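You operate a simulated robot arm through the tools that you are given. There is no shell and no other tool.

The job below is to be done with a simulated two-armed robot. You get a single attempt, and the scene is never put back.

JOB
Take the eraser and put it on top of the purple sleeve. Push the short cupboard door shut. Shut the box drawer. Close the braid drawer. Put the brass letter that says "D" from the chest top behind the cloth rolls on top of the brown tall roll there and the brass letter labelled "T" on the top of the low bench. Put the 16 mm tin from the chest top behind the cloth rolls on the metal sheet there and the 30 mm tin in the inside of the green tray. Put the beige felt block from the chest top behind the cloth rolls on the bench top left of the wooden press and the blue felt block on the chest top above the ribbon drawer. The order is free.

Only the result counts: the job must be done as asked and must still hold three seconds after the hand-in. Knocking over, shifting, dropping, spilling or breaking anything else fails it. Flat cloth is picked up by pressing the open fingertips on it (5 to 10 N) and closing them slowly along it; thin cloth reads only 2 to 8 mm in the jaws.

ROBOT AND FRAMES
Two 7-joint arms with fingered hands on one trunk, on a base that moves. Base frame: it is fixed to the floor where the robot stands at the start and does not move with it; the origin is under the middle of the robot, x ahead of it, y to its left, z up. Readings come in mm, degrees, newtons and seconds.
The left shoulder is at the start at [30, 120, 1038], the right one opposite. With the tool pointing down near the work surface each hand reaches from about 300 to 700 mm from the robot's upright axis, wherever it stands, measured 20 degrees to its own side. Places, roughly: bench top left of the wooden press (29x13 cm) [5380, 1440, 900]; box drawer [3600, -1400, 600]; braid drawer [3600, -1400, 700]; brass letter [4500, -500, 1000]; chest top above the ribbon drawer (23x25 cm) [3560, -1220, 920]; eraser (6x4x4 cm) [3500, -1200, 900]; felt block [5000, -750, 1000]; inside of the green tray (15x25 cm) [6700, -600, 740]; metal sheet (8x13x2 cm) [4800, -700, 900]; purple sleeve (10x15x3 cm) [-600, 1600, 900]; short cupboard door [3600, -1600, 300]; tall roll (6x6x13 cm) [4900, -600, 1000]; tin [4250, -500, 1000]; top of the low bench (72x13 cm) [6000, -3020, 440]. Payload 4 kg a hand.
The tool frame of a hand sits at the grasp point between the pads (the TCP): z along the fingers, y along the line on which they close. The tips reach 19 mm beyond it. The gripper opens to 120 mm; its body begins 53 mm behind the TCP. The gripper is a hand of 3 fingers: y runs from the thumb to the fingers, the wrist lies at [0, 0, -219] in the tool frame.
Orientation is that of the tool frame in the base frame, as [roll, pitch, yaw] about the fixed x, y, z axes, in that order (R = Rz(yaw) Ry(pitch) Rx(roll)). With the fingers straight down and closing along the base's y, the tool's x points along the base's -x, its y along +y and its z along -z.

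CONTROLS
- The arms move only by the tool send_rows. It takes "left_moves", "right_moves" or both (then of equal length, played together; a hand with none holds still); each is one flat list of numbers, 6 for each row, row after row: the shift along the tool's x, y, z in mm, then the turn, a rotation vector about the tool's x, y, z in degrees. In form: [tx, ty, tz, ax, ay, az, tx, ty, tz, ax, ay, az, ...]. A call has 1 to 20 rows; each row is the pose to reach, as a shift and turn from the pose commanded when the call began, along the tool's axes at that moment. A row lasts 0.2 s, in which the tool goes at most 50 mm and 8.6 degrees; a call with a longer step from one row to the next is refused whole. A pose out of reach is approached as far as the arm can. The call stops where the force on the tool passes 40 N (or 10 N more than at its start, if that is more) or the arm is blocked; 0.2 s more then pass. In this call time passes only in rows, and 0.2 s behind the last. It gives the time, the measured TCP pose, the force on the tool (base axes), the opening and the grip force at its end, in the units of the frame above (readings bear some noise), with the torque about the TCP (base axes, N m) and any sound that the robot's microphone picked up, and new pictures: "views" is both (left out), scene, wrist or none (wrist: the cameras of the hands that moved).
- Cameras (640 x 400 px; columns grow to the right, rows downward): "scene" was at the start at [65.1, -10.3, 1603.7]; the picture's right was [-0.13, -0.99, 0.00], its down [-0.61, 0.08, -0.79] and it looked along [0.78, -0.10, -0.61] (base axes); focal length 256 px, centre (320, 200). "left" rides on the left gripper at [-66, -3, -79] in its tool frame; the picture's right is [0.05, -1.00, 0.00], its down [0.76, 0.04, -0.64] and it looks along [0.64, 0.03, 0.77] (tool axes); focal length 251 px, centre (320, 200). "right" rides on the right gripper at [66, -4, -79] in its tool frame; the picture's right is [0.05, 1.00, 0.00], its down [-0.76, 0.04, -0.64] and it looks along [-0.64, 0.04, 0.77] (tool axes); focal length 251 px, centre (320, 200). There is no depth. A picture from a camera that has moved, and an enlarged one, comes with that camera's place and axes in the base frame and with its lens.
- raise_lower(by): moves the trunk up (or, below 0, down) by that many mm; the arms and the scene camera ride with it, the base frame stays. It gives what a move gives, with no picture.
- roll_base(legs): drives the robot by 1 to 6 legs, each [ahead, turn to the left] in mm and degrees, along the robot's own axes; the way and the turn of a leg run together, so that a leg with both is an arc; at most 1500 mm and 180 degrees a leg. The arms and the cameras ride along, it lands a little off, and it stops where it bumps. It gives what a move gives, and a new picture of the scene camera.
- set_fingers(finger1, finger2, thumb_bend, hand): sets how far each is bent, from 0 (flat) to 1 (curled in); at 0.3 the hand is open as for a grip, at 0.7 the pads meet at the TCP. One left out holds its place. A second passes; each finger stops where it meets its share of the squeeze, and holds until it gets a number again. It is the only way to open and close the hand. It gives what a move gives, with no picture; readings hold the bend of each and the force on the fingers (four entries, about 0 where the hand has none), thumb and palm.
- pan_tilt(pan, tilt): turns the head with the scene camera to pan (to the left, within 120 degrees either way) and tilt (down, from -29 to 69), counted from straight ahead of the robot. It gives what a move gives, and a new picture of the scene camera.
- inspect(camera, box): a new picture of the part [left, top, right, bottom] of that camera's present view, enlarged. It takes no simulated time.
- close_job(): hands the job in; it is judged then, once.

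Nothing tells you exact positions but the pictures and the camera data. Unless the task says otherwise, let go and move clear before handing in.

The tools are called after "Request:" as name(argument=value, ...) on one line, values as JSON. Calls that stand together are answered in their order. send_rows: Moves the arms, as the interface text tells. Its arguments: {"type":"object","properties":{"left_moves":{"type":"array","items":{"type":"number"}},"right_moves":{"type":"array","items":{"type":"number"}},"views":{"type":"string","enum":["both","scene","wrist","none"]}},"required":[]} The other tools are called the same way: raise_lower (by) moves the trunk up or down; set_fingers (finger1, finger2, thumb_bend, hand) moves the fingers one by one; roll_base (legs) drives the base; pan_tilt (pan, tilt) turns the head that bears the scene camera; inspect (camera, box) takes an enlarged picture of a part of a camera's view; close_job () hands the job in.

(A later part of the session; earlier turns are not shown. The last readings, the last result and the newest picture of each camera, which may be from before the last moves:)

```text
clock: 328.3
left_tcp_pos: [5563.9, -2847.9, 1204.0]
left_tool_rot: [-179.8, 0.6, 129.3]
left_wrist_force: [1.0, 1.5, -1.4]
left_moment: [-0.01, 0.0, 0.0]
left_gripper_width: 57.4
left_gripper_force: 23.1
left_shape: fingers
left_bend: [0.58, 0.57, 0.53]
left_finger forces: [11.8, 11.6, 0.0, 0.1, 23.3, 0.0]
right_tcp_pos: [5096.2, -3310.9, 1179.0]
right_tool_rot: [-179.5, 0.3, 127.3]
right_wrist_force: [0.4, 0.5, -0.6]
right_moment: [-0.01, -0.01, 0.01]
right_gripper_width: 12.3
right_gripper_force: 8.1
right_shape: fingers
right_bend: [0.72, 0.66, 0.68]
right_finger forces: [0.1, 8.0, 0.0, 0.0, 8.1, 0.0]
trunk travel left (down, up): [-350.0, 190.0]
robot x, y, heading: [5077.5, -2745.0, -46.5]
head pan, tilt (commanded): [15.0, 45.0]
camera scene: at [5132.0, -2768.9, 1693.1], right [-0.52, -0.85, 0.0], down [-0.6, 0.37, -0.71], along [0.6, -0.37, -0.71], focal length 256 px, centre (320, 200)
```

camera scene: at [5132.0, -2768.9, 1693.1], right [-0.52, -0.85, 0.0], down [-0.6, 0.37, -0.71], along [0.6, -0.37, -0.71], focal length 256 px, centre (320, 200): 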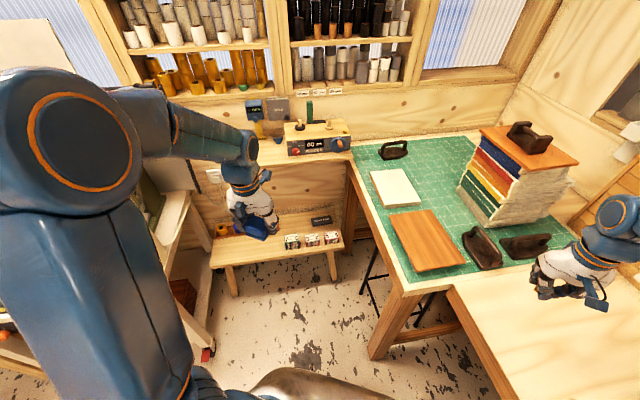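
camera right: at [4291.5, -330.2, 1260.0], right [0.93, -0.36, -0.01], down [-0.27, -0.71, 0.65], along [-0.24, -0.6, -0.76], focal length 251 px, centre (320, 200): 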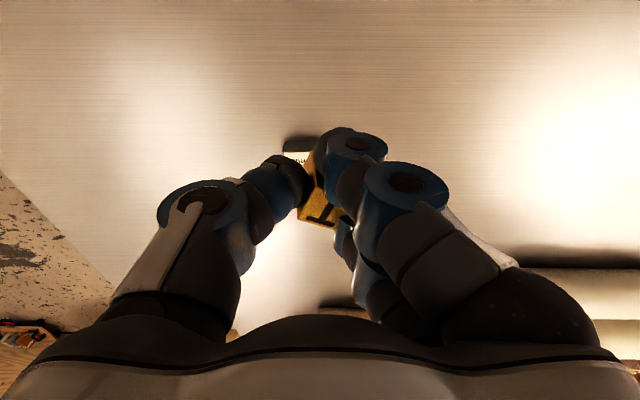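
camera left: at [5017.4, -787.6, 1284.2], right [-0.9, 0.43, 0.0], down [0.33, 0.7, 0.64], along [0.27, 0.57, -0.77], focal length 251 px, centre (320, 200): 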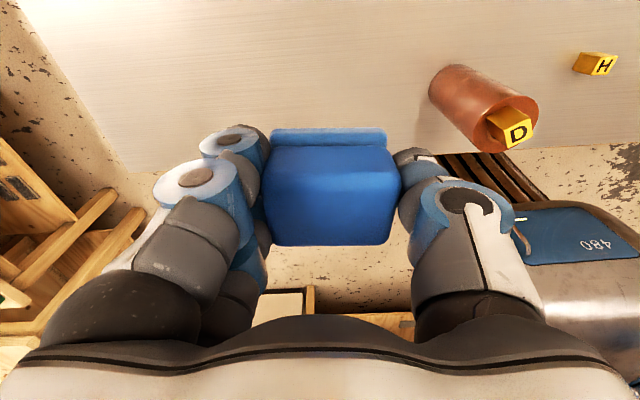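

I can see the low bench between the white cart and the green table, with small boxes on its right half and free space on the left front. I'll line up in front of it.

Request:
roll_base(legs=[[0, 34]])

Request:
roll_base(legs=[[380, 0], [0, -8]])

Request:
send_rows(left_moves=[10, -25, -35, 0, 0, 0, 20, -50, -70, 0, 0, 0, 30, -75, -105, 0, 0, 0, 40, -100, -140, 0, 0, 0, 50, -120, -175, 0, 0, 0])

```text
clock: 330.3
left_tcp_pos: [5535.8, -2557.0, 1204.9]
left_tool_rot: [180.0, 0.5, 163.3]
left_wrist_force: [-1.1, 0.9, -0.3]
left_moment: [0.0, 0.03, 0.01]
left_gripper_width: 57.6
left_gripper_force: 22.8
left_shape: fingers
left_bend: [0.58, 0.57, 0.53]
left_finger forces: [11.5, 11.4, 0.1, 0.0, 22.8, 0.0]
right_tcp_pos: [5406.5, -3203.4, 1179.1]
right_tool_rot: [-179.7, 0.1, 161.3]
right_wrist_force: [0.2, -0.2, -1.1]
right_moment: [0.05, 0.02, 0.02]
right_gripper_width: 11.9
right_gripper_force: 7.7
right_shape: fingers
right_bend: [0.72, 0.66, 0.68]
right_finger forces: [0.1, 8.1, 0.1, 0.1, 8.1, 0.1]
trunk travel left (down, up): [-350.0, 190.0]
robot x, y, heading: [5064.2, -2779.2, -13.2]
head pan, tilt (commanded): [15.0, 45.0]
camera scene: at [5124.7, -2773.0, 1693.1], right [0.03, -1.0, 0.0], down [-0.71, -0.02, -0.71], along [0.71, 0.02, -0.71], focal length 256 px, centre (320, 200)
```

scene: 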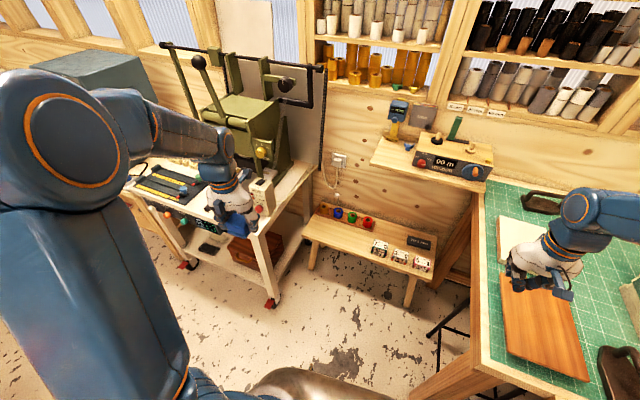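

```text
clock: 333.3
left_tcp_pos: [5935.5, -2716.2, 1205.4]
left_tool_rot: [-179.9, 0.6, 155.1]
left_wrist_force: [-0.3, -0.7, -1.7]
left_moment: [-0.01, 0.0, 0.04]
left_gripper_width: 57.4
left_gripper_force: 22.7
left_shape: fingers
left_bend: [0.58, 0.57, 0.53]
left_finger forces: [11.4, 11.7, 0.0, 0.0, 23.1, 0.0]
right_tcp_pos: [5715.3, -3338.1, 1179.9]
right_tool_rot: [-179.6, 0.3, 153.2]
right_wrist_force: [0.3, -0.7, -0.8]
right_moment: [-0.01, 0.02, -0.02]
right_gripper_width: 12.0
right_gripper_force: 8.6
right_shape: fingers
right_bend: [0.72, 0.66, 0.68]
right_finger forces: [0.0, 8.0, 0.0, 0.0, 7.9, 0.0]
trunk travel left (down, up): [-350.0, 190.0]
robot x, y, heading: [5439.9, -2859.9, -21.4]
head pan, tilt (commanded): [15.0, 45.0]
camera scene: at [5500.5, -2862.8, 1693.1], right [-0.11, -0.99, 0.0], down [-0.7, 0.08, -0.71], along [0.7, -0.08, -0.71], focal length 256 px, centre (320, 200)
```

scene: 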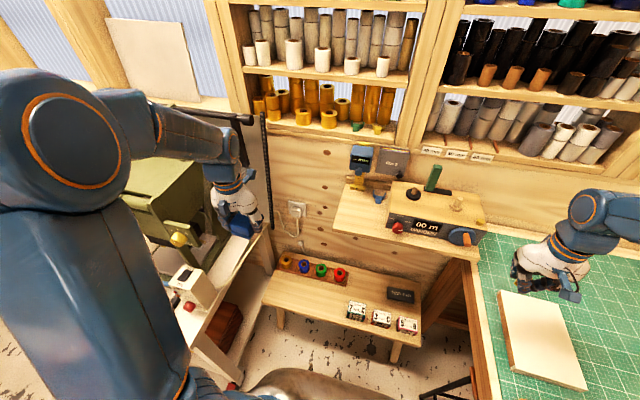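

```text
clock: 334.5
left_tcp_pos: [5835.6, -2802.6, 1377.9]
left_tool_rot: [-179.9, 0.6, 155.2]
left_wrist_force: [-0.9, -0.3, -0.7]
left_moment: [-0.01, 0.0, 0.0]
left_gripper_width: 57.4
left_gripper_force: 22.9
left_shape: fingers
left_bend: [0.58, 0.57, 0.53]
left_finger forces: [11.3, 11.5, 0.0, 0.0, 22.9, 0.0]
right_tcp_pos: [5714.7, -3336.9, 1178.8]
right_tool_rot: [-179.6, 0.3, 153.1]
right_wrist_force: [1.0, 0.1, -1.0]
right_moment: [0.0, -0.01, 0.01]
right_gripper_width: 12.1
right_gripper_force: 8.0
right_shape: fingers
right_bend: [0.72, 0.66, 0.68]
right_finger forces: [0.0, 8.1, 0.0, 0.0, 8.1, 0.0]
trunk travel left (down, up): [-350.0, 190.0]
robot x, y, heading: [5441.6, -2863.7, -21.3]
head pan, tilt (commanded): [15.0, 45.0]
camera scene: at [5500.0, -2862.4, 1693.2], right [-0.11, -0.99, 0.0], down [-0.7, 0.08, -0.71], along [0.7, -0.08, -0.71], focal length 256 px, centre (320, 200)
camera left: at [5894.3, -2831.2, 1458.3], right [-0.47, -0.88, 0.0], down [-0.68, 0.36, 0.64], along [-0.56, 0.3, -0.77], focal length 251 px, centre (320, 200)
```

scene: 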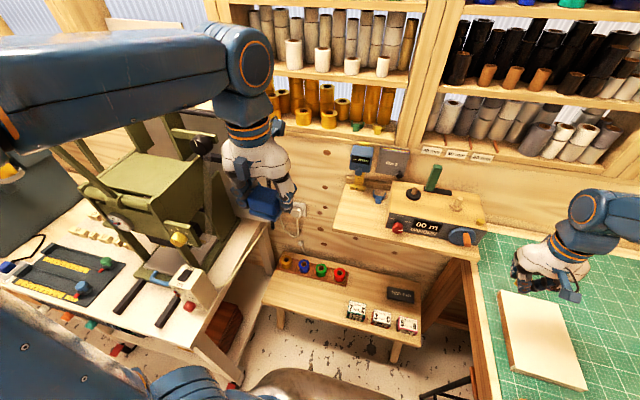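
left: 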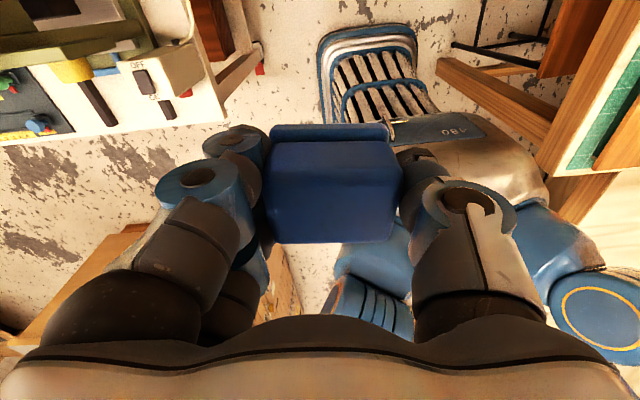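

I need to be about 60 mm further left so my right hand can reach the free left part without crossing my left hand. I'll tuck the left hand in and make a small S-move.

Request:
send_rows(left_moves=[15, -40, 0, 0, 0, 0, 30, -80, 0, 0, 0, 0], views="none")

Request:
roll_base(legs=[[0, 31], [120, 0], [0, -31]])

Request:
pan_tilt(pan=0, tilt=55)

```text
clock: 335.1
left_tcp_pos: [5774.9, -2861.5, 1379.4]
left_tool_rot: [-180.0, 0.7, 155.3]
left_wrist_force: [0.1, 0.6, -0.3]
left_moment: [-0.02, -0.03, -0.01]
left_gripper_width: 57.2
left_gripper_force: 22.4
left_shape: fingers
left_bend: [0.58, 0.57, 0.53]
left_finger forces: [11.3, 11.6, 0.1, 0.0, 22.9, 0.0]
right_tcp_pos: [5715.8, -3337.3, 1178.9]
right_tool_rot: [-179.7, 0.3, 153.1]
right_wrist_force: [0.2, 0.3, -0.2]
right_moment: [0.03, 0.0, 0.0]
right_gripper_width: 12.0
right_gripper_force: 7.9
right_shape: fingers
right_bend: [0.72, 0.66, 0.68]
right_finger forces: [0.0, 8.1, 0.0, 0.1, 8.1, 0.1]
trunk travel left (down, up): [-350.0, 190.0]
robot x, y, heading: [5440.2, -2861.7, -21.6]
head pan, tilt (commanded): [15.0, 45.0]
```

```text
clock: 339.4
left_tcp_pos: [5891.8, -2839.6, 1377.8]
left_tool_rot: [-180.0, 0.6, 155.4]
left_wrist_force: [0.4, 0.4, -0.5]
left_moment: [0.02, -0.02, 0.0]
left_gripper_width: 57.5
left_gripper_force: 22.8
left_shape: fingers
left_bend: [0.58, 0.57, 0.53]
left_finger forces: [11.4, 11.5, 0.0, 0.0, 23.1, 0.0]
right_tcp_pos: [5833.9, -3314.7, 1179.8]
right_tool_rot: [-179.6, 0.4, 153.5]
right_wrist_force: [0.0, -0.3, -1.3]
right_moment: [0.02, -0.01, -0.02]
right_gripper_width: 12.2
right_gripper_force: 8.1
right_shape: fingers
right_bend: [0.72, 0.66, 0.68]
right_finger forces: [0.1, 7.8, 0.0, 0.1, 7.9, 0.0]
trunk travel left (down, up): [-350.0, 190.0]
robot x, y, heading: [5557.4, -2835.5, -20.8]
head pan, tilt (commanded): [15.0, 45.0]
camera scene: at [5618.0, -2837.0, 1693.2], right [-0.1, -0.99, 0.0], down [-0.7, 0.07, -0.71], along [0.7, -0.07, -0.71], focal length 256 px, centre (320, 200)
```

scene: 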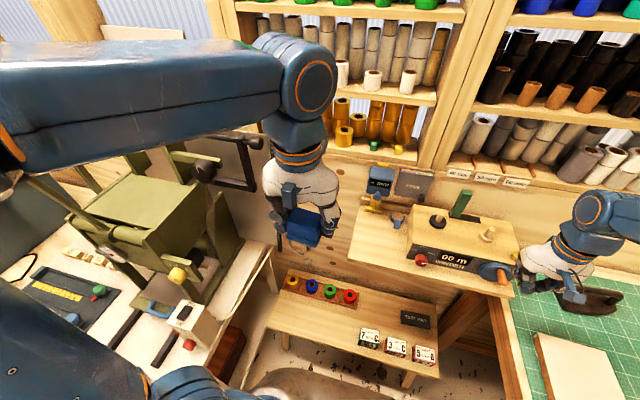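

```text
clock: 340.1
left_tcp_pos: [5893.2, -2839.1, 1378.6]
left_tool_rot: [-179.9, 0.6, 155.4]
left_wrist_force: [-0.4, 0.2, -0.4]
left_moment: [0.01, -0.04, -0.01]
left_gripper_width: 57.0
left_gripper_force: 22.8
left_shape: fingers
left_bend: [0.58, 0.57, 0.53]
left_finger forces: [11.5, 11.5, 0.0, 0.0, 22.9, 0.0]
right_tcp_pos: [5835.8, -3315.0, 1179.0]
right_tool_rot: [-179.6, 0.3, 153.4]
right_wrist_force: [-0.5, 0.6, -0.6]
right_moment: [0.01, 0.0, 0.0]
right_gripper_width: 12.0
right_gripper_force: 7.8
right_shape: fingers
right_bend: [0.72, 0.66, 0.68]
right_finger forces: [0.1, 7.8, 0.0, 0.0, 7.8, 0.0]
trunk travel left (down, up): [-350.0, 190.0]
robot x, y, heading: [5560.2, -2837.8, -20.7]
head pan, tilt (commanded): [0.0, 55.0]
camera scene: at [5605.6, -2854.1, 1679.8], right [-0.36, -0.93, 0.0], down [-0.77, 0.29, -0.57], along [0.54, -0.2, -0.82], focal length 256 px, centre (320, 200)
```

scene: 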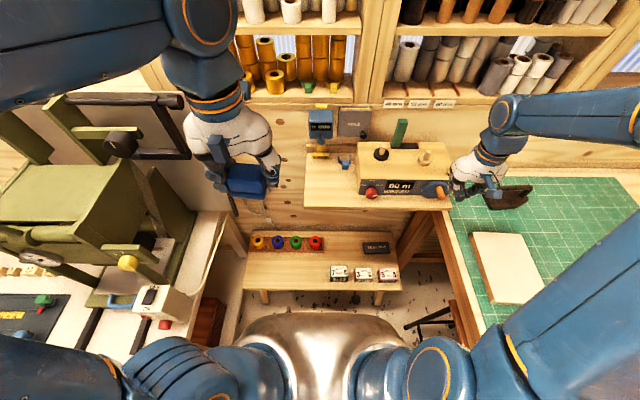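

Request:
send_rows(right_moves=[4, 41, 0, 0, 0, 0, 8, 83, 0, 0, 0, 0, 13, 124, 0, 0, 0, 0, 17, 166, 0, 0, 0, 0, 21, 207, 0, 0, 0, 0, 25, 248, 0, 0, 0, 0], views="scene")

Request:
raise_lower(by=-300)

Request:
pan_tilt(pan=0, tilt=50)

```text
clock: 341.5
left_tcp_pos: [5893.0, -2836.7, 1378.2]
left_tool_rot: [-179.8, 0.6, 155.3]
left_wrist_force: [0.1, 0.5, 0.1]
left_moment: [-0.02, 0.01, 0.01]
left_gripper_width: 57.3
left_gripper_force: 23.0
left_shape: fingers
left_bend: [0.58, 0.57, 0.53]
left_finger forces: [11.6, 11.5, 0.0, 0.1, 23.0, 0.0]
right_tcp_pos: [5924.3, -3079.7, 1179.8]
right_tool_rot: [-179.5, 0.3, 153.5]
right_wrist_force: [0.3, -0.6, -0.9]
right_moment: [0.0, -0.01, 0.01]
right_gripper_width: 12.0
right_gripper_force: 7.4
right_shape: fingers
right_bend: [0.72, 0.66, 0.68]
right_finger forces: [0.0, 7.6, 0.0, 0.1, 7.4, 0.0]
trunk travel left (down, up): [-350.0, 190.0]
robot x, y, heading: [5556.6, -2840.3, -20.8]
head pan, tilt (commanded): [0.0, 55.0]
camera scene: at [5606.4, -2852.4, 1679.7], right [-0.36, -0.93, 0.0], down [-0.77, 0.29, -0.57], along [0.53, -0.21, -0.82], focal length 256 px, centre (320, 200)
```

scene: 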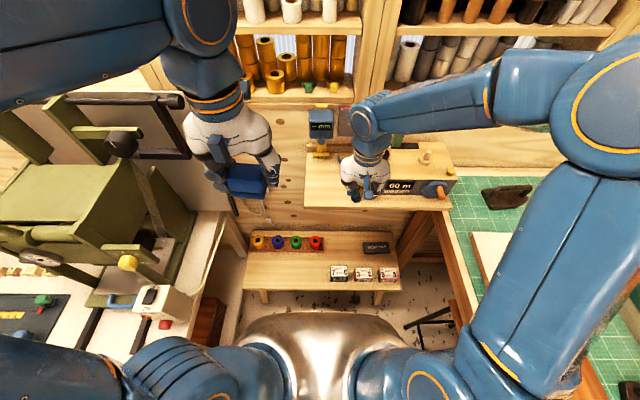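

```text
clock: 344.5
left_tcp_pos: [5891.9, -2838.5, 1078.8]
left_tool_rot: [-179.8, 0.6, 155.4]
left_wrist_force: [-0.4, -0.3, -1.0]
left_moment: [0.0, 0.03, -0.03]
left_gripper_width: 57.4
left_gripper_force: 22.9
left_shape: fingers
left_bend: [0.58, 0.57, 0.53]
left_finger forces: [11.5, 11.5, 0.1, 0.1, 22.9, 0.1]
right_tcp_pos: [5922.7, -3082.4, 878.9]
right_tool_rot: [-179.7, 0.3, 153.5]
right_wrist_force: [0.3, 0.4, -1.2]
right_moment: [0.02, 0.01, 0.0]
right_gripper_width: 12.4
right_gripper_force: 7.5
right_shape: fingers
right_bend: [0.72, 0.66, 0.68]
right_finger forces: [0.0, 7.7, 0.1, 0.1, 7.5, 0.0]
trunk travel left (down, up): [-50.0, 490.0]
robot x, y, heading: [5553.7, -2836.2, -20.7]
head pan, tilt (commanded): [0.0, 55.0]
```

```text
clock: 345.2
left_tcp_pos: [5892.7, -2837.9, 1077.6]
left_tool_rot: [-180.0, 0.7, 155.4]
left_wrist_force: [-0.7, -0.1, 0.2]
left_moment: [-0.01, 0.05, 0.01]
left_gripper_width: 57.5
left_gripper_force: 22.7
left_shape: fingers
left_bend: [0.58, 0.57, 0.53]
left_finger forces: [11.4, 11.6, 0.1, 0.0, 23.0, 0.0]
right_tcp_pos: [5922.2, -3081.2, 878.8]
right_tool_rot: [-179.6, 0.3, 153.5]
right_wrist_force: [-0.3, -0.3, -1.8]
right_moment: [0.02, 0.02, 0.02]
right_gripper_width: 12.2
right_gripper_force: 7.4
right_shape: fingers
right_bend: [0.72, 0.66, 0.68]
right_finger forces: [0.1, 7.6, 0.0, 0.1, 7.5, 0.0]
trunk travel left (down, up): [-50.0, 490.0]
robot x, y, heading: [5558.8, -2836.8, -21.2]
head pan, tilt (commanded): [0.0, 50.0]
camera scene: at [5609.8, -2855.7, 1386.2], right [-0.36, -0.93, 0.0], down [-0.72, 0.27, -0.64], along [0.6, -0.23, -0.77], focal length 256 px, centre (320, 200)
```

scene: 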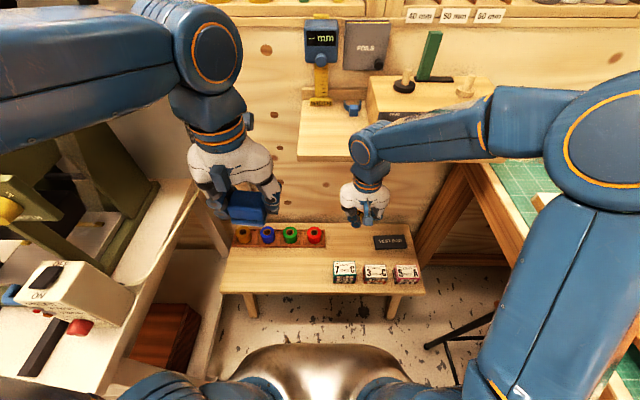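

The free strip on the bench's left front is clear; target about [6001, −2961]. Lowering the right hand and moving it over.

Request:
send_rows(right_moves=[0, 0, 45, 0, 0, 0, 0, 0, 90, 0, 0, 0, 0, 0, 135, 0, 0, 0, 0, 0, 180, 0, 0, 0, -4, 36, 210, 0, 0, 0, -8, 72, 240, 0, 0, 0, -13, 108, 270, 0, 0, 0, -16.8, 142.5, 300, 0, 0, 0])

Request:
inspect(camera="scene", box=[210, 200, 440, 320])

```text
clock: 347.0
left_tcp_pos: [5893.8, -2837.3, 1077.1]
left_tool_rot: [-179.8, 0.6, 155.4]
left_wrist_force: [0.1, 0.5, 0.2]
left_moment: [0.04, 0.0, 0.02]
left_gripper_width: 57.4
left_gripper_force: 23.2
left_shape: fingers
left_bend: [0.58, 0.57, 0.53]
left_finger forces: [11.6, 11.6, 0.1, 0.1, 22.9, 0.0]
right_tcp_pos: [6002.1, -2964.4, 575.9]
right_tool_rot: [-179.5, 0.3, 153.5]
right_wrist_force: [0.3, 0.1, -0.4]
right_moment: [0.0, 0.01, -0.01]
right_gripper_width: 11.7
right_gripper_force: 7.4
right_shape: fingers
right_bend: [0.72, 0.66, 0.68]
right_finger forces: [0.1, 7.4, 0.0, 0.0, 7.3, 0.0]
trunk travel left (down, up): [-50.0, 490.0]
robot x, y, heading: [5556.0, -2837.3, -20.8]
head pan, tilt (commanded): [0.0, 50.0]
camera scene: at [5610.4, -2855.4, 1386.2], right [-0.36, -0.93, 0.0], down [-0.72, 0.27, -0.64], along [0.6, -0.23, -0.77], focal length 256 px, centre (320, 200)
camera right: at [5941.8, -2937.3, 655.6], right [0.4, 0.92, -0.01], down [0.7, -0.3, 0.65], along [0.59, -0.26, -0.76], focal length 251 px, centre (320, 200)
```

scene: 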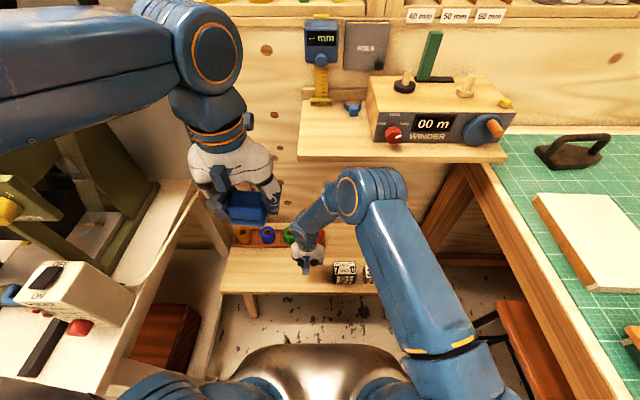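
right: 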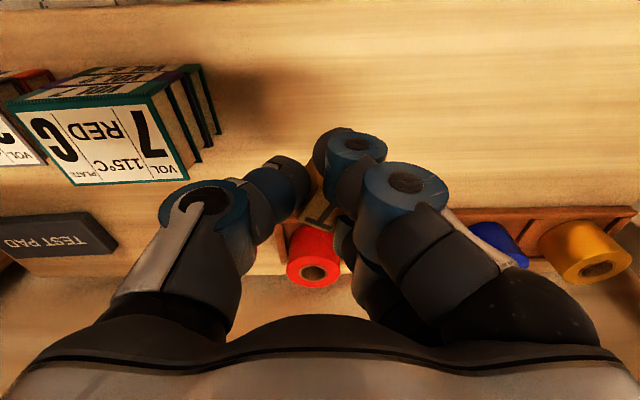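

```text
2.78 times, centred on (325, 260) of scene
camera zoom: at [5610.4, -2855.4, 1386.2], right [-0.36, -0.93, 0.0], down [-0.72, 0.27, -0.64], along [0.6, -0.23, -0.77], focal length 713 px, centre (306, 33)
```

zoom: 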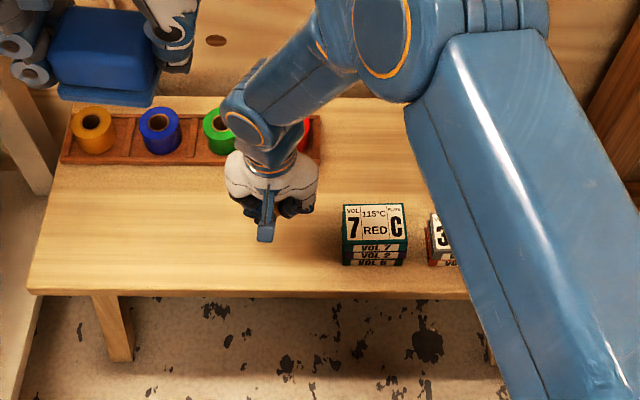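

Good clearance to the boxes (≈88 mm) and the bench edge (56 mm). Lowering the T.

Request:
send_rows(right_moves=[0, 3, 40, 0, 0, 0, 0, 5, 80, 0, 0, 0, 0, 5, 102, 0, 0, 0, 0, 5, 108, 0, 0, 0], views="wrist")

Request:
send_rows(right_moves=[0, 0, 1.5, 0, 0, 0, 0, 0, 3, 0, 0, 0], views="none")

Request:
send_rows(right_moves=[0, 0, 1.5, 0, 0, 0, 0, 0, 3, 0, 0, 0], views="none")

```text
clock: 348.0
left_tcp_pos: [5891.6, -2837.2, 1078.3]
left_tool_rot: [-179.9, 0.6, 155.4]
left_wrist_force: [-0.1, 0.0, -1.1]
left_moment: [0.0, 0.02, -0.03]
left_gripper_width: 57.2
left_gripper_force: 23.2
left_shape: fingers
left_bend: [0.58, 0.57, 0.53]
left_finger forces: [11.5, 11.5, 0.1, 0.1, 23.0, 0.0]
right_tcp_pos: [6008.8, -2961.2, 474.4]
right_tool_rot: [-179.7, 0.7, 153.4]
right_wrist_force: [-7.0, -0.7, 27.2]
right_moment: [0.0, -0.22, -0.04]
right_gripper_width: 12.6
right_gripper_force: 21.4
right_shape: fingers
right_bend: [0.72, 0.67, 0.7]
right_finger forces: [0.0, 24.2, 0.0, 0.1, 18.7, 0.1]
trunk travel left (down, up): [-50.0, 490.0]
robot x, y, heading: [5558.0, -2835.7, -20.8]
head pan, tilt (commanded): [0.0, 50.0]
stopped in row 4 (right hand): the force on the tool passed its limit at 44 N (the readings are from after the stop); the commanded pose is now the measured one
camera right: at [5947.9, -2933.9, 553.3], right [0.4, 0.92, 0.0], down [0.7, -0.3, 0.65], along [0.6, -0.26, -0.76], focal length 251 px, centre (320, 200)
```

right: 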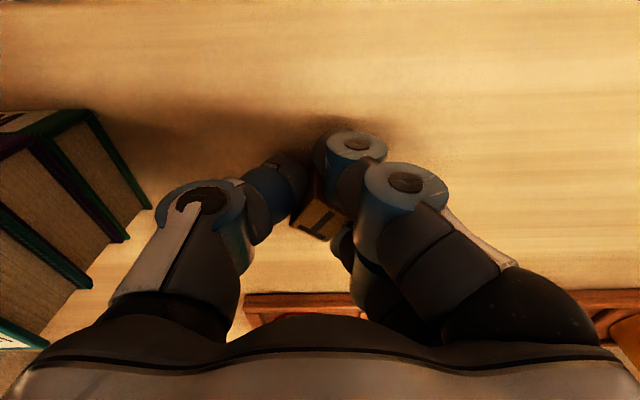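

```text
clock: 348.5
left_tcp_pos: [5891.3, -2837.6, 1079.0]
left_tool_rot: [-180.0, 0.7, 155.4]
left_wrist_force: [0.3, 0.5, -1.4]
left_moment: [0.04, -0.05, 0.01]
left_gripper_width: 57.4
left_gripper_force: 23.2
left_shape: fingers
left_bend: [0.58, 0.57, 0.53]
left_finger forces: [11.5, 11.5, 0.0, 0.0, 22.9, 0.0]
right_tcp_pos: [6011.1, -2959.8, 474.2]
right_tool_rot: [-179.9, 0.9, 153.5]
right_wrist_force: [-7.0, -1.8, 23.3]
right_moment: [0.03, -0.23, 0.0]
right_gripper_width: 12.7
right_gripper_force: 18.6
right_shape: fingers
right_bend: [0.72, 0.67, 0.7]
right_finger forces: [0.1, 21.6, 0.0, 0.1, 17.2, 0.1]
trunk travel left (down, up): [-50.0, 490.0]
robot x, y, heading: [5557.5, -2839.1, -20.9]
head pan, tilt (commanded): [0.0, 50.0]
stopped in row 2 (right hand): the force on the tool passed its limit at 43 N (the readings are from after the stop); the commanded pose is now the measured one
```

```text
clock: 349.0
left_tcp_pos: [5892.2, -2838.3, 1078.5]
left_tool_rot: [-179.8, 0.6, 155.4]
left_wrist_force: [-0.4, 1.3, -0.3]
left_moment: [0.0, 0.0, 0.02]
left_gripper_width: 57.3
left_gripper_force: 22.9
left_shape: fingers
left_bend: [0.58, 0.57, 0.53]
left_finger forces: [11.5, 11.5, 0.0, 0.0, 23.0, 0.0]
right_tcp_pos: [6013.3, -2959.6, 474.5]
right_tool_rot: [-180.0, 1.1, 153.4]
right_wrist_force: [-6.6, -0.7, 23.4]
right_moment: [0.02, -0.2, -0.02]
right_gripper_width: 12.8
right_gripper_force: 20.2
right_shape: fingers
right_bend: [0.72, 0.67, 0.7]
right_finger forces: [0.0, 23.9, 0.0, 0.1, 17.1, 0.1]
trunk travel left (down, up): [-50.0, 490.0]
robot x, y, heading: [5554.3, -2836.6, -20.8]
head pan, tilt (commanded): [0.0, 50.0]
stopped in row 2 (right hand): the force on the tool passed its limit at 42 N (the readings are from after the stop); the commanded pose is now the measured one
```

The T met the bench a little earlier than expected (bench ≈ 452). I'll ease up 3 mm and look before releasing.

Request:
send_rows(right_moves=[0, 0, -3, 0, -1, 0], views="none")

Request:
inspect(camera="right", box=[200, 80, 440, 260])

Request:
inspect(camera="scene", box=[240, 220, 400, 310])

```text
clock: 349.4
left_tcp_pos: [5892.8, -2838.6, 1078.5]
left_tool_rot: [-179.9, 0.6, 155.5]
left_wrist_force: [0.2, 0.3, -1.2]
left_moment: [0.01, 0.0, 0.02]
left_gripper_width: 57.0
left_gripper_force: 23.1
left_shape: fingers
left_bend: [0.58, 0.57, 0.53]
left_finger forces: [11.5, 11.4, 0.0, 0.0, 23.0, 0.0]
right_tcp_pos: [6011.2, -2960.3, 474.9]
right_tool_rot: [180.0, 2.0, 153.5]
right_wrist_force: [0.7, 0.0, 3.6]
right_moment: [0.01, -0.05, 0.0]
right_gripper_width: 12.3
right_gripper_force: 9.0
right_shape: fingers
right_bend: [0.72, 0.66, 0.69]
right_finger forces: [0.0, 9.5, 0.0, 0.1, 9.3, 0.1]
trunk travel left (down, up): [-50.0, 490.0]
robot x, y, heading: [5558.6, -2835.5, -20.8]
head pan, tilt (commanded): [0.0, 50.0]
```

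```text
2.22 times, centred on (320, 170) of right
camera zoom: at [5949.1, -2933.6, 552.1], right [0.4, 0.92, 0.0], down [0.68, -0.29, 0.67], along [0.61, -0.27, -0.74], focal length 559 px, centre (320, 267)
```

zoom: 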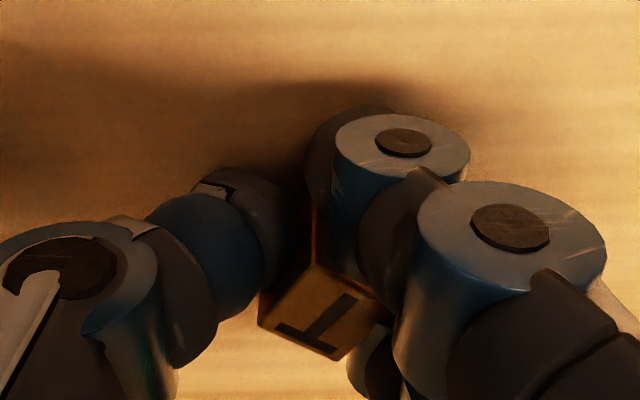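

```text
4.00 times, centred on (320, 265) of scene
camera zoom: at [5609.5, -2855.5, 1386.0], right [-0.36, -0.93, 0.0], down [-0.72, 0.27, -0.64], along [0.6, -0.23, -0.77], focal length 1025 px, centre (320, -60)
```

zoom: 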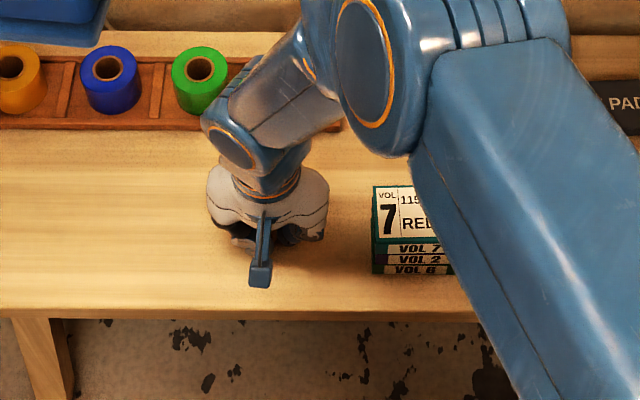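

Request:
set_fingers(hand="right", finger1=0.57, finger2=0.57, thumb_bend=0.57)

Request:
inspect(camera="right", box=[200, 80, 440, 260])

```text
clock: 350.4
left_tcp_pos: [5891.1, -2837.9, 1079.5]
left_tool_rot: [180.0, 0.6, 155.3]
left_wrist_force: [0.8, 0.5, -0.3]
left_moment: [-0.05, 0.02, 0.02]
left_gripper_width: 57.4
left_gripper_force: 22.8
left_shape: fingers
left_bend: [0.58, 0.57, 0.53]
left_finger forces: [11.5, 11.5, 0.0, 0.0, 23.0, 0.0]
right_tcp_pos: [6013.2, -2960.8, 475.6]
right_tool_rot: [179.9, 2.2, 153.4]
right_wrist_force: [3.7, -4.9, 25.3]
right_moment: [-0.07, 0.22, 0.22]
right_gripper_width: 36.5
right_gripper_force: 12.8
right_shape: fingers
right_bend: [0.61, 0.56, 0.58]
right_finger forces: [12.6, 0.7, 0.0, 0.0, 12.4, 0.0]
trunk travel left (down, up): [-50.0, 490.0]
robot x, y, heading: [5559.2, -2832.8, -21.0]
head pan, tilt (commanded): [0.0, 50.0]
```

```text
2.22 times, centred on (320, 170) of right
camera zoom: at [5950.1, -2933.8, 554.0], right [0.4, 0.92, 0.0], down [0.68, -0.29, 0.67], along [0.62, -0.27, -0.74], focal length 559 px, centre (320, 267)
```

zoom: 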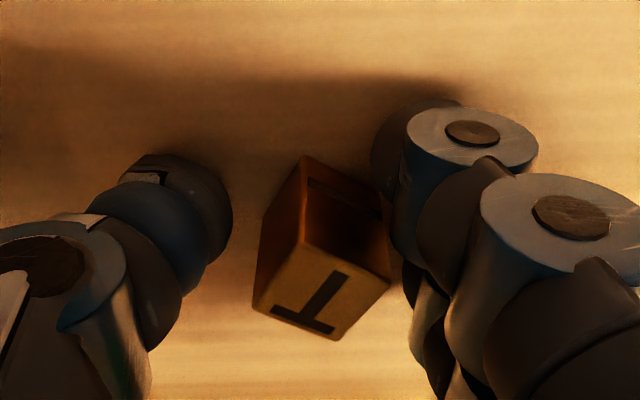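

T is standing on the bench and free of the fingers. Lifting straight up.

Request:
send_rows(right_moves=[0, 0, -6, 0, 0, 0, 0, 0, -20, 0, 0, 0, 0, 0, -50, 0, 0, 0, 0, 0, -95, 0, 0, 0, 0, 0, -140, 0, 0, 0, 0, -30, -180, 0, 0, 0, 10, -75, -200, 0, 0, 0, 20, -120, -220, 0, 0, 0, 20, -140, -265, 0, 0, 0, 20, -140, -310, 0, 0, 0, 20, -140, -355, 0, 0, 0, 20, -140, -400, 0, 0, 0])

Request:
inspect(camera="scene", box=[210, 200, 440, 320])

```text
refused: row 7 steps farther than a row can; nothing moved
```

```text
2.78 times, centred on (325, 260) of scene
camera zoom: at [5608.0, -2855.3, 1386.4], right [-0.36, -0.93, 0.0], down [-0.71, 0.27, -0.64], along [0.6, -0.23, -0.77], focal length 713 px, centre (306, 33)
```

zoom: 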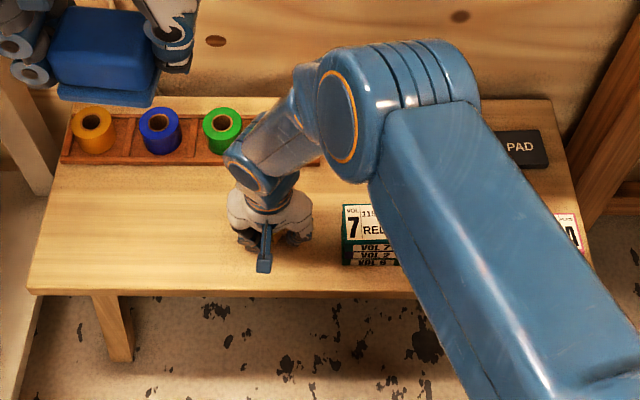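

Request:
send_rows(right_moves=[0, 0, -6, 0, 0, 0, 0, 0, -20, 0, 0, 0, 0, 0, -50, 0, 0, 0, 0, 0, -95, 0, 0, 0, 0, 0, -140, 0, 0, 0, 0, -25, -180, 0, 0, 0, 10, -60, -210, 0, 0, 0, 20, -100, -235, 0, 0, 0, 20, -130, -270, 0, 0, 0, 20, -140, -315, 0, 0, 0, 20, -140, -360, 0, 0, 0, 20, -140, -405, 0, 0, 0])

Request:
inspect(camera="scene", box=[210, 200, 440, 320])

```text
clock: 353.0
left_tcp_pos: [5892.8, -2839.6, 1079.0]
left_tool_rot: [-179.9, 0.6, 155.4]
left_wrist_force: [-0.1, -0.8, -0.4]
left_moment: [-0.01, -0.03, 0.0]
left_gripper_width: 57.4
left_gripper_force: 23.0
left_shape: fingers
left_bend: [0.58, 0.57, 0.53]
left_finger forces: [11.6, 11.5, 0.0, 0.0, 23.1, 0.0]
right_tcp_pos: [5919.5, -3072.8, 881.0]
right_tool_rot: [180.0, 2.0, 153.4]
right_wrist_force: [-0.2, -0.5, -0.3]
right_moment: [-0.04, -0.03, 0.02]
right_gripper_width: 49.6
right_gripper_force: 0.0
right_shape: fingers
right_bend: [0.56, 0.56, 0.56]
right_finger forces: [0.0, 0.0, 0.0, 0.0, 0.1, 0.0]
trunk travel left (down, up): [-50.0, 490.0]
robot x, y, heading: [5555.1, -2835.9, -20.6]
head pan, tilt (commanded): [0.0, 50.0]
camera scene: at [5609.1, -2855.4, 1386.3], right [-0.36, -0.93, 0.0], down [-0.72, 0.27, -0.64], along [0.6, -0.23, -0.77], focal length 256 px, centre (320, 200)
camera right: at [5857.6, -3044.3, 959.2], right [0.4, 0.92, 0.0], down [0.68, -0.29, 0.67], along [0.61, -0.27, -0.74], focal length 251 px, centre (320, 200)
```

scene: 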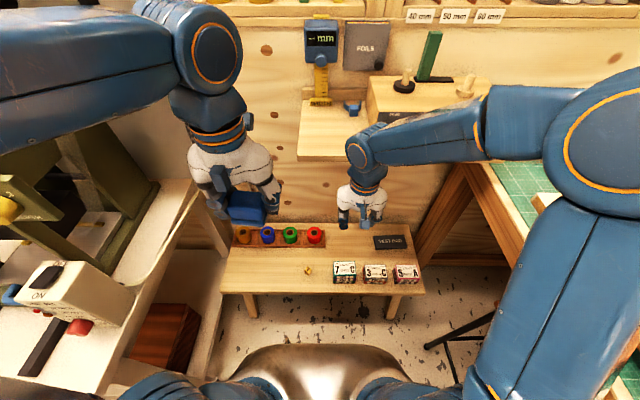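
right: 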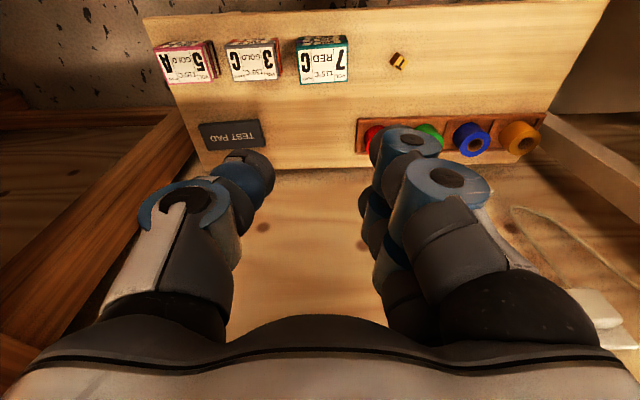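

```text
2.78 times, centred on (325, 260) of scene
camera zoom: at [5609.1, -2855.4, 1386.3], right [-0.36, -0.93, 0.0], down [-0.72, 0.27, -0.64], along [0.6, -0.23, -0.77], focal length 713 px, centre (306, 33)
```

zoom: 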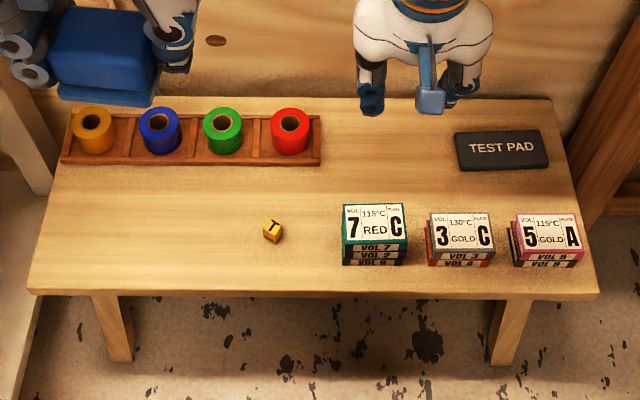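

The T stands on the low bench. Now I raise the trunk and reverse straight down the right-hand aisle to the chest's front right corner with the blue block.

Request:
raise_lower(by=250)

Request:
roll_base(legs=[[-300, 0], [0, -4.6], [-1150, 0]])

Request:
pan_tilt(pan=100, tilt=40)

```text
clock: 355.6
left_tcp_pos: [5892.9, -2838.2, 1328.0]
left_tool_rot: [-179.9, 0.6, 155.5]
left_wrist_force: [0.6, 0.3, 0.1]
left_moment: [-0.02, 0.0, 0.0]
left_gripper_width: 57.4
left_gripper_force: 22.8
left_shape: fingers
left_bend: [0.58, 0.57, 0.53]
left_finger forces: [11.5, 11.6, 0.0, 0.0, 23.0, 0.1]
right_tcp_pos: [5920.4, -3072.0, 1131.1]
right_tool_rot: [180.0, 2.0, 153.5]
right_wrist_force: [0.0, -0.2, -0.3]
right_moment: [0.0, 0.04, 0.02]
right_gripper_width: 49.5
right_gripper_force: 0.0
right_shape: fingers
right_bend: [0.56, 0.56, 0.56]
right_finger forces: [0.1, 0.0, 0.1, 0.0, 0.0, 0.0]
trunk travel left (down, up): [-300.0, 240.0]
robot x, y, heading: [5555.5, -2837.9, -21.0]
head pan, tilt (commanded): [0.0, 50.0]
```

```text
clock: 363.5
left_tcp_pos: [4582.9, -2270.1, 1328.2]
left_tool_rot: [-179.9, 0.6, 151.6]
left_wrist_force: [0.1, 0.0, 0.2]
left_moment: [0.0, -0.02, -0.02]
left_gripper_width: 57.3
left_gripper_force: 22.9
left_shape: fingers
left_bend: [0.58, 0.57, 0.53]
left_finger forces: [11.5, 11.4, 0.1, 0.1, 23.1, 0.1]
right_tcp_pos: [4594.6, -2504.6, 1130.5]
right_tool_rot: [180.0, 2.0, 149.7]
right_wrist_force: [-0.8, -0.4, 0.0]
right_moment: [0.04, 0.01, -0.03]
right_gripper_width: 49.5
right_gripper_force: 0.2
right_shape: fingers
right_bend: [0.56, 0.56, 0.56]
right_finger forces: [0.1, 0.0, 0.0, 0.0, 0.0, 0.0]
trunk travel left (down, up): [-300.0, 240.0]
robot x, y, heading: [4253.2, -2246.8, -24.8]
head pan, tilt (commanded): [0.0, 50.0]
camera scene: at [4299.0, -2268.4, 1636.3], right [-0.42, -0.91, 0.0], down [-0.7, 0.32, -0.64], along [0.58, -0.27, -0.77], focal length 256 px, centre (320, 200)
```

scene: 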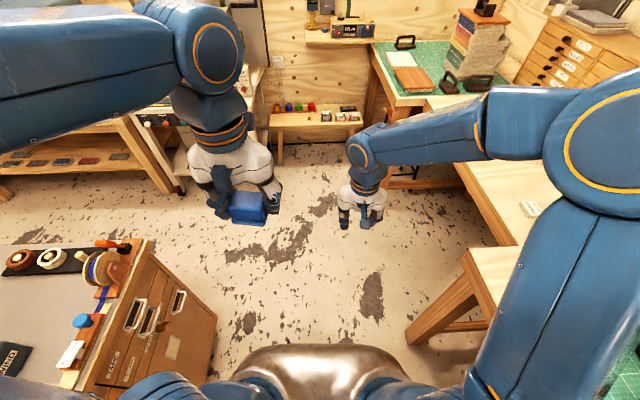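

```text
clock: 365.3
left_tcp_pos: [4582.1, -2271.7, 1328.4]
left_tool_rot: [-179.9, 0.5, 151.7]
left_wrist_force: [0.0, -0.2, -0.1]
left_moment: [-0.02, -0.01, -0.04]
left_gripper_width: 57.4
left_gripper_force: 23.3
left_shape: fingers
left_bend: [0.58, 0.57, 0.53]
left_finger forces: [11.5, 11.4, 0.0, 0.1, 23.0, 0.1]
right_tcp_pos: [4595.7, -2505.6, 1131.5]
right_tool_rot: [179.9, 1.9, 149.5]
right_wrist_force: [-0.8, -0.3, 0.5]
right_moment: [0.0, -0.01, -0.01]
right_gripper_width: 49.3
right_gripper_force: 0.0
right_shape: fingers
right_bend: [0.56, 0.56, 0.56]
right_finger forces: [0.1, 0.0, 0.0, 0.1, 0.1, 0.0]
trunk travel left (down, up): [-300.0, 240.0]
robot x, y, heading: [4247.6, -2246.0, -24.6]
head pan, tilt (commanded): [100.0, 40.0]
camera scene: at [4250.9, -2154.3, 1650.4], right [0.97, -0.25, 0.0], down [-0.16, -0.62, -0.77], along [0.19, 0.74, -0.64], focal length 256 px, centre (320, 200)
```

scene: 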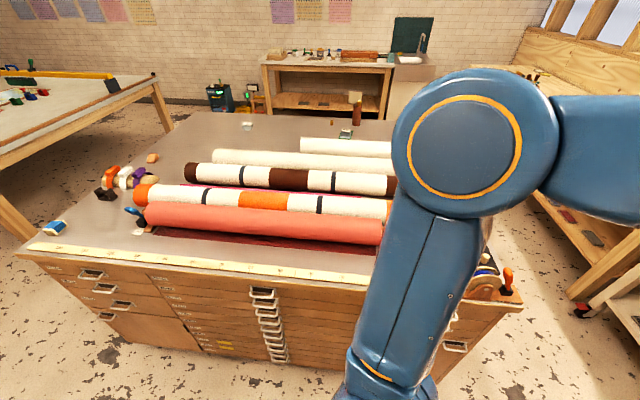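

Request:
roll_base(legs=[[0, -1.5], [-1180, 0], [0, 4]])

Request:
pan_tilt(pan=60, tilt=45)

```text
clock: 372.0
left_tcp_pos: [3533.3, -1740.4, 1328.7]
left_tool_rot: [-179.9, 0.6, 154.1]
left_wrist_force: [0.3, 0.3, 0.7]
left_moment: [0.02, 0.05, -0.02]
left_gripper_width: 57.4
left_gripper_force: 22.8
left_shape: fingers
left_bend: [0.58, 0.57, 0.53]
left_finger forces: [11.4, 11.5, 0.0, 0.1, 23.0, 0.0]
right_tcp_pos: [3555.6, -1975.4, 1131.1]
right_tool_rot: [-180.0, 2.0, 152.0]
right_wrist_force: [0.0, 0.4, 0.2]
right_moment: [0.04, 0.02, 0.0]
right_gripper_width: 49.4
right_gripper_force: 0.1
right_shape: fingers
right_bend: [0.56, 0.56, 0.56]
right_finger forces: [0.0, 0.0, 0.1, 0.1, 0.0, 0.1]
trunk travel left (down, up): [-300.0, 240.0]
robot x, y, heading: [3195.7, -1732.3, -22.3]
head pan, tilt (commanded): [100.0, 40.0]
camera scene: at [3195.3, -1642.2, 1650.4], right [0.98, -0.21, 0.0], down [-0.14, -0.63, -0.77], along [0.16, 0.75, -0.64], focal length 256 px, centre (320, 200)
```

scene: 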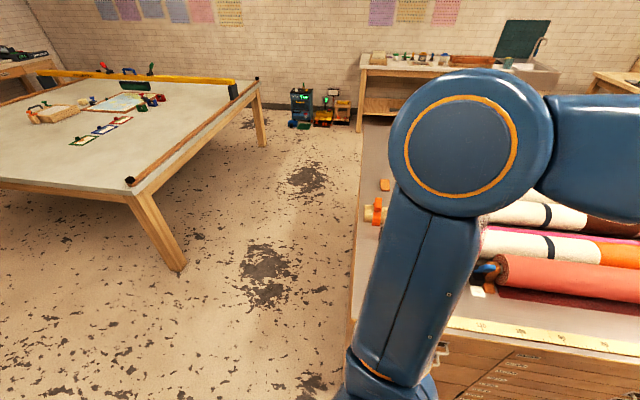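

```text
clock: 373.1
left_tcp_pos: [3533.8, -1740.2, 1329.1]
left_tool_rot: [-179.8, 0.6, 154.0]
left_wrist_force: [-0.1, 0.4, -0.2]
left_moment: [0.01, 0.01, 0.0]
left_gripper_width: 57.3
left_gripper_force: 23.0
left_shape: fingers
left_bend: [0.58, 0.57, 0.53]
left_finger forces: [11.7, 11.4, 0.1, 0.0, 22.9, 0.0]
right_tcp_pos: [3555.6, -1974.9, 1131.1]
right_tool_rot: [-179.9, 2.0, 152.1]
right_wrist_force: [0.1, 0.6, -0.2]
right_moment: [0.01, 0.01, 0.0]
right_gripper_width: 49.8
right_gripper_force: 0.0
right_shape: fingers
right_bend: [0.56, 0.56, 0.56]
right_finger forces: [0.0, 0.1, 0.0, 0.0, 0.0, 0.0]
trunk travel left (down, up): [-300.0, 240.0]
robot x, y, heading: [3191.6, -1732.0, -22.6]
head pan, tilt (commanded): [60.0, 45.0]
camera scene: at [3241.7, -1675.2, 1643.2], right [0.61, -0.79, 0.0], down [-0.56, -0.43, -0.71], along [0.56, 0.43, -0.71], focal length 256 px, centre (320, 200)
```

scene: 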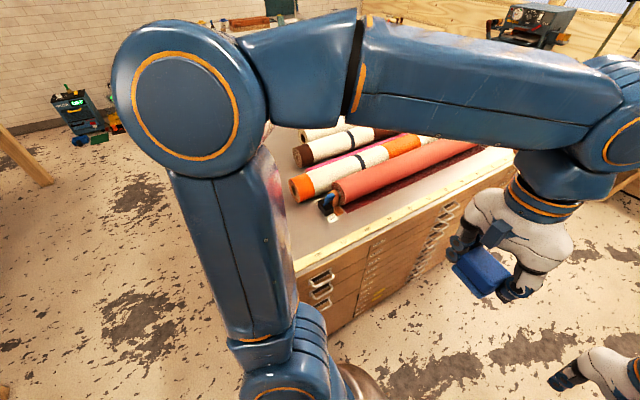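

I'm beside the chest's front right corner. I'll turn left to face it, so I can see the eraser and the target area.

Request:
roll_base(legs=[[0, 30]])

Request:
roll_base(legs=[[0, 34]])

Request:
pan_tilt(pan=0, tilt=45)

```text
clock: 375.0
left_tcp_pos: [3487.8, -1568.2, 1328.9]
left_tool_rot: [-179.9, 0.7, -175.4]
left_wrist_force: [0.0, 0.3, -1.1]
left_moment: [0.01, 0.01, 0.01]
left_gripper_width: 57.1
left_gripper_force: 22.8
left_shape: fingers
left_bend: [0.58, 0.57, 0.53]
left_finger forces: [11.5, 11.4, 0.0, 0.1, 22.8, 0.0]
right_tcp_pos: [3625.6, -1758.4, 1132.4]
right_tool_rot: [-180.0, 2.0, -177.5]
right_wrist_force: [0.3, -0.6, 0.2]
right_moment: [-0.01, -0.03, 0.0]
right_gripper_width: 49.5
right_gripper_force: 0.2
right_shape: fingers
right_bend: [0.56, 0.56, 0.56]
right_finger forces: [0.0, 0.0, 0.0, 0.0, 0.0, 0.0]
trunk travel left (down, up): [-300.0, 240.0]
robot x, y, heading: [3196.0, -1763.9, 8.5]
head pan, tilt (commanded): [60.0, 45.0]
camera scene: at [3207.4, -1690.8, 1643.2], right [0.93, -0.37, 0.0], down [-0.26, -0.66, -0.71], along [0.26, 0.66, -0.71], focal length 256 px, centre (320, 200)
```

scene: 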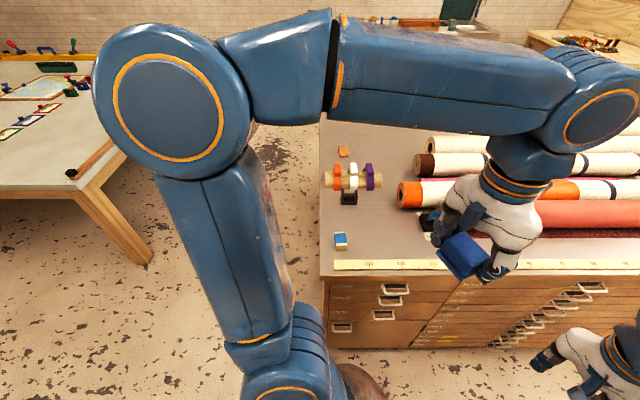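

```text
clock: 377.0
left_tcp_pos: [3332.9, -1438.0, 1327.0]
left_tool_rot: [-179.8, 0.5, -141.8]
left_wrist_force: [0.7, 0.3, -1.1]
left_moment: [-0.02, 0.01, 0.02]
left_gripper_width: 57.4
left_gripper_force: 23.4
left_shape: fingers
left_bend: [0.58, 0.57, 0.53]
left_finger forces: [11.2, 11.5, 0.1, 0.0, 22.8, 0.0]
right_tcp_pos: [3553.4, -1521.2, 1131.0]
right_tool_rot: [-179.9, 1.9, -143.9]
right_wrist_force: [-0.1, 0.3, 0.4]
right_moment: [-0.03, 0.01, 0.0]
right_gripper_width: 50.4
right_gripper_force: 0.0
right_shape: fingers
right_bend: [0.56, 0.56, 0.56]
right_finger forces: [0.0, 0.0, 0.0, 0.0, 0.1, 0.1]
trunk travel left (down, up): [-300.0, 240.0]
robot x, y, heading: [3222.9, -1787.3, 42.0]
head pan, tilt (commanded): [60.0, 45.0]
camera scene: at [3191.1, -1718.7, 1643.0], right [0.98, 0.21, 0.0], down [0.15, -0.69, -0.71], along [-0.15, 0.69, -0.71], focal length 256 px, centre (320, 200)
```

scene: 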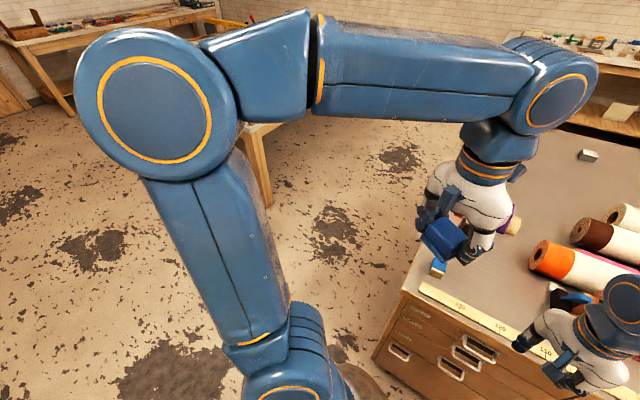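

```text
clock: 378.3
left_tcp_pos: [3334.2, -1439.4, 1328.3]
left_tool_rot: [-179.9, 0.6, -141.8]
left_wrist_force: [-0.7, -0.2, 0.0]
left_moment: [0.0, 0.02, 0.03]
left_gripper_width: 57.1
left_gripper_force: 23.4
left_shape: fingers
left_bend: [0.58, 0.57, 0.53]
left_finger forces: [11.3, 11.7, 0.1, 0.0, 22.9, 0.0]
right_tcp_pos: [3554.0, -1522.1, 1131.6]
right_tool_rot: [179.9, 2.1, -143.9]
right_wrist_force: [0.4, 0.1, 0.3]
right_moment: [0.0, -0.04, 0.0]
right_gripper_width: 50.3
right_gripper_force: 0.0
right_shape: fingers
right_bend: [0.56, 0.56, 0.56]
right_finger forces: [0.0, 0.0, 0.1, 0.0, 0.0, 0.0]
trunk travel left (down, up): [-300.0, 240.0]
robot x, y, heading: [3225.0, -1785.7, 42.2]
head pan, tilt (commanded): [0.0, 45.0]
camera scene: at [3268.8, -1746.5, 1643.2], right [0.67, -0.74, 0.0], down [-0.52, -0.47, -0.71], along [0.52, 0.47, -0.71], focal length 256 px, centre (320, 200)
```

scene: 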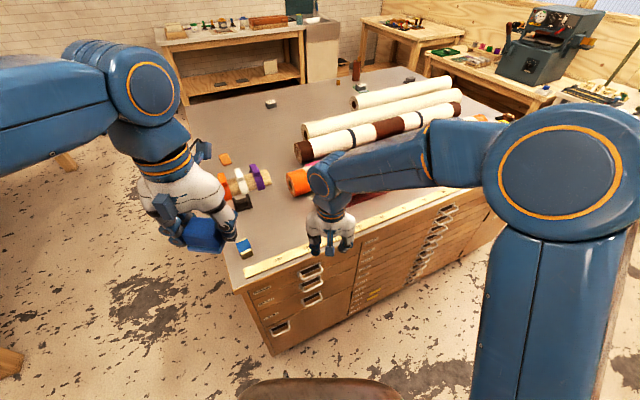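

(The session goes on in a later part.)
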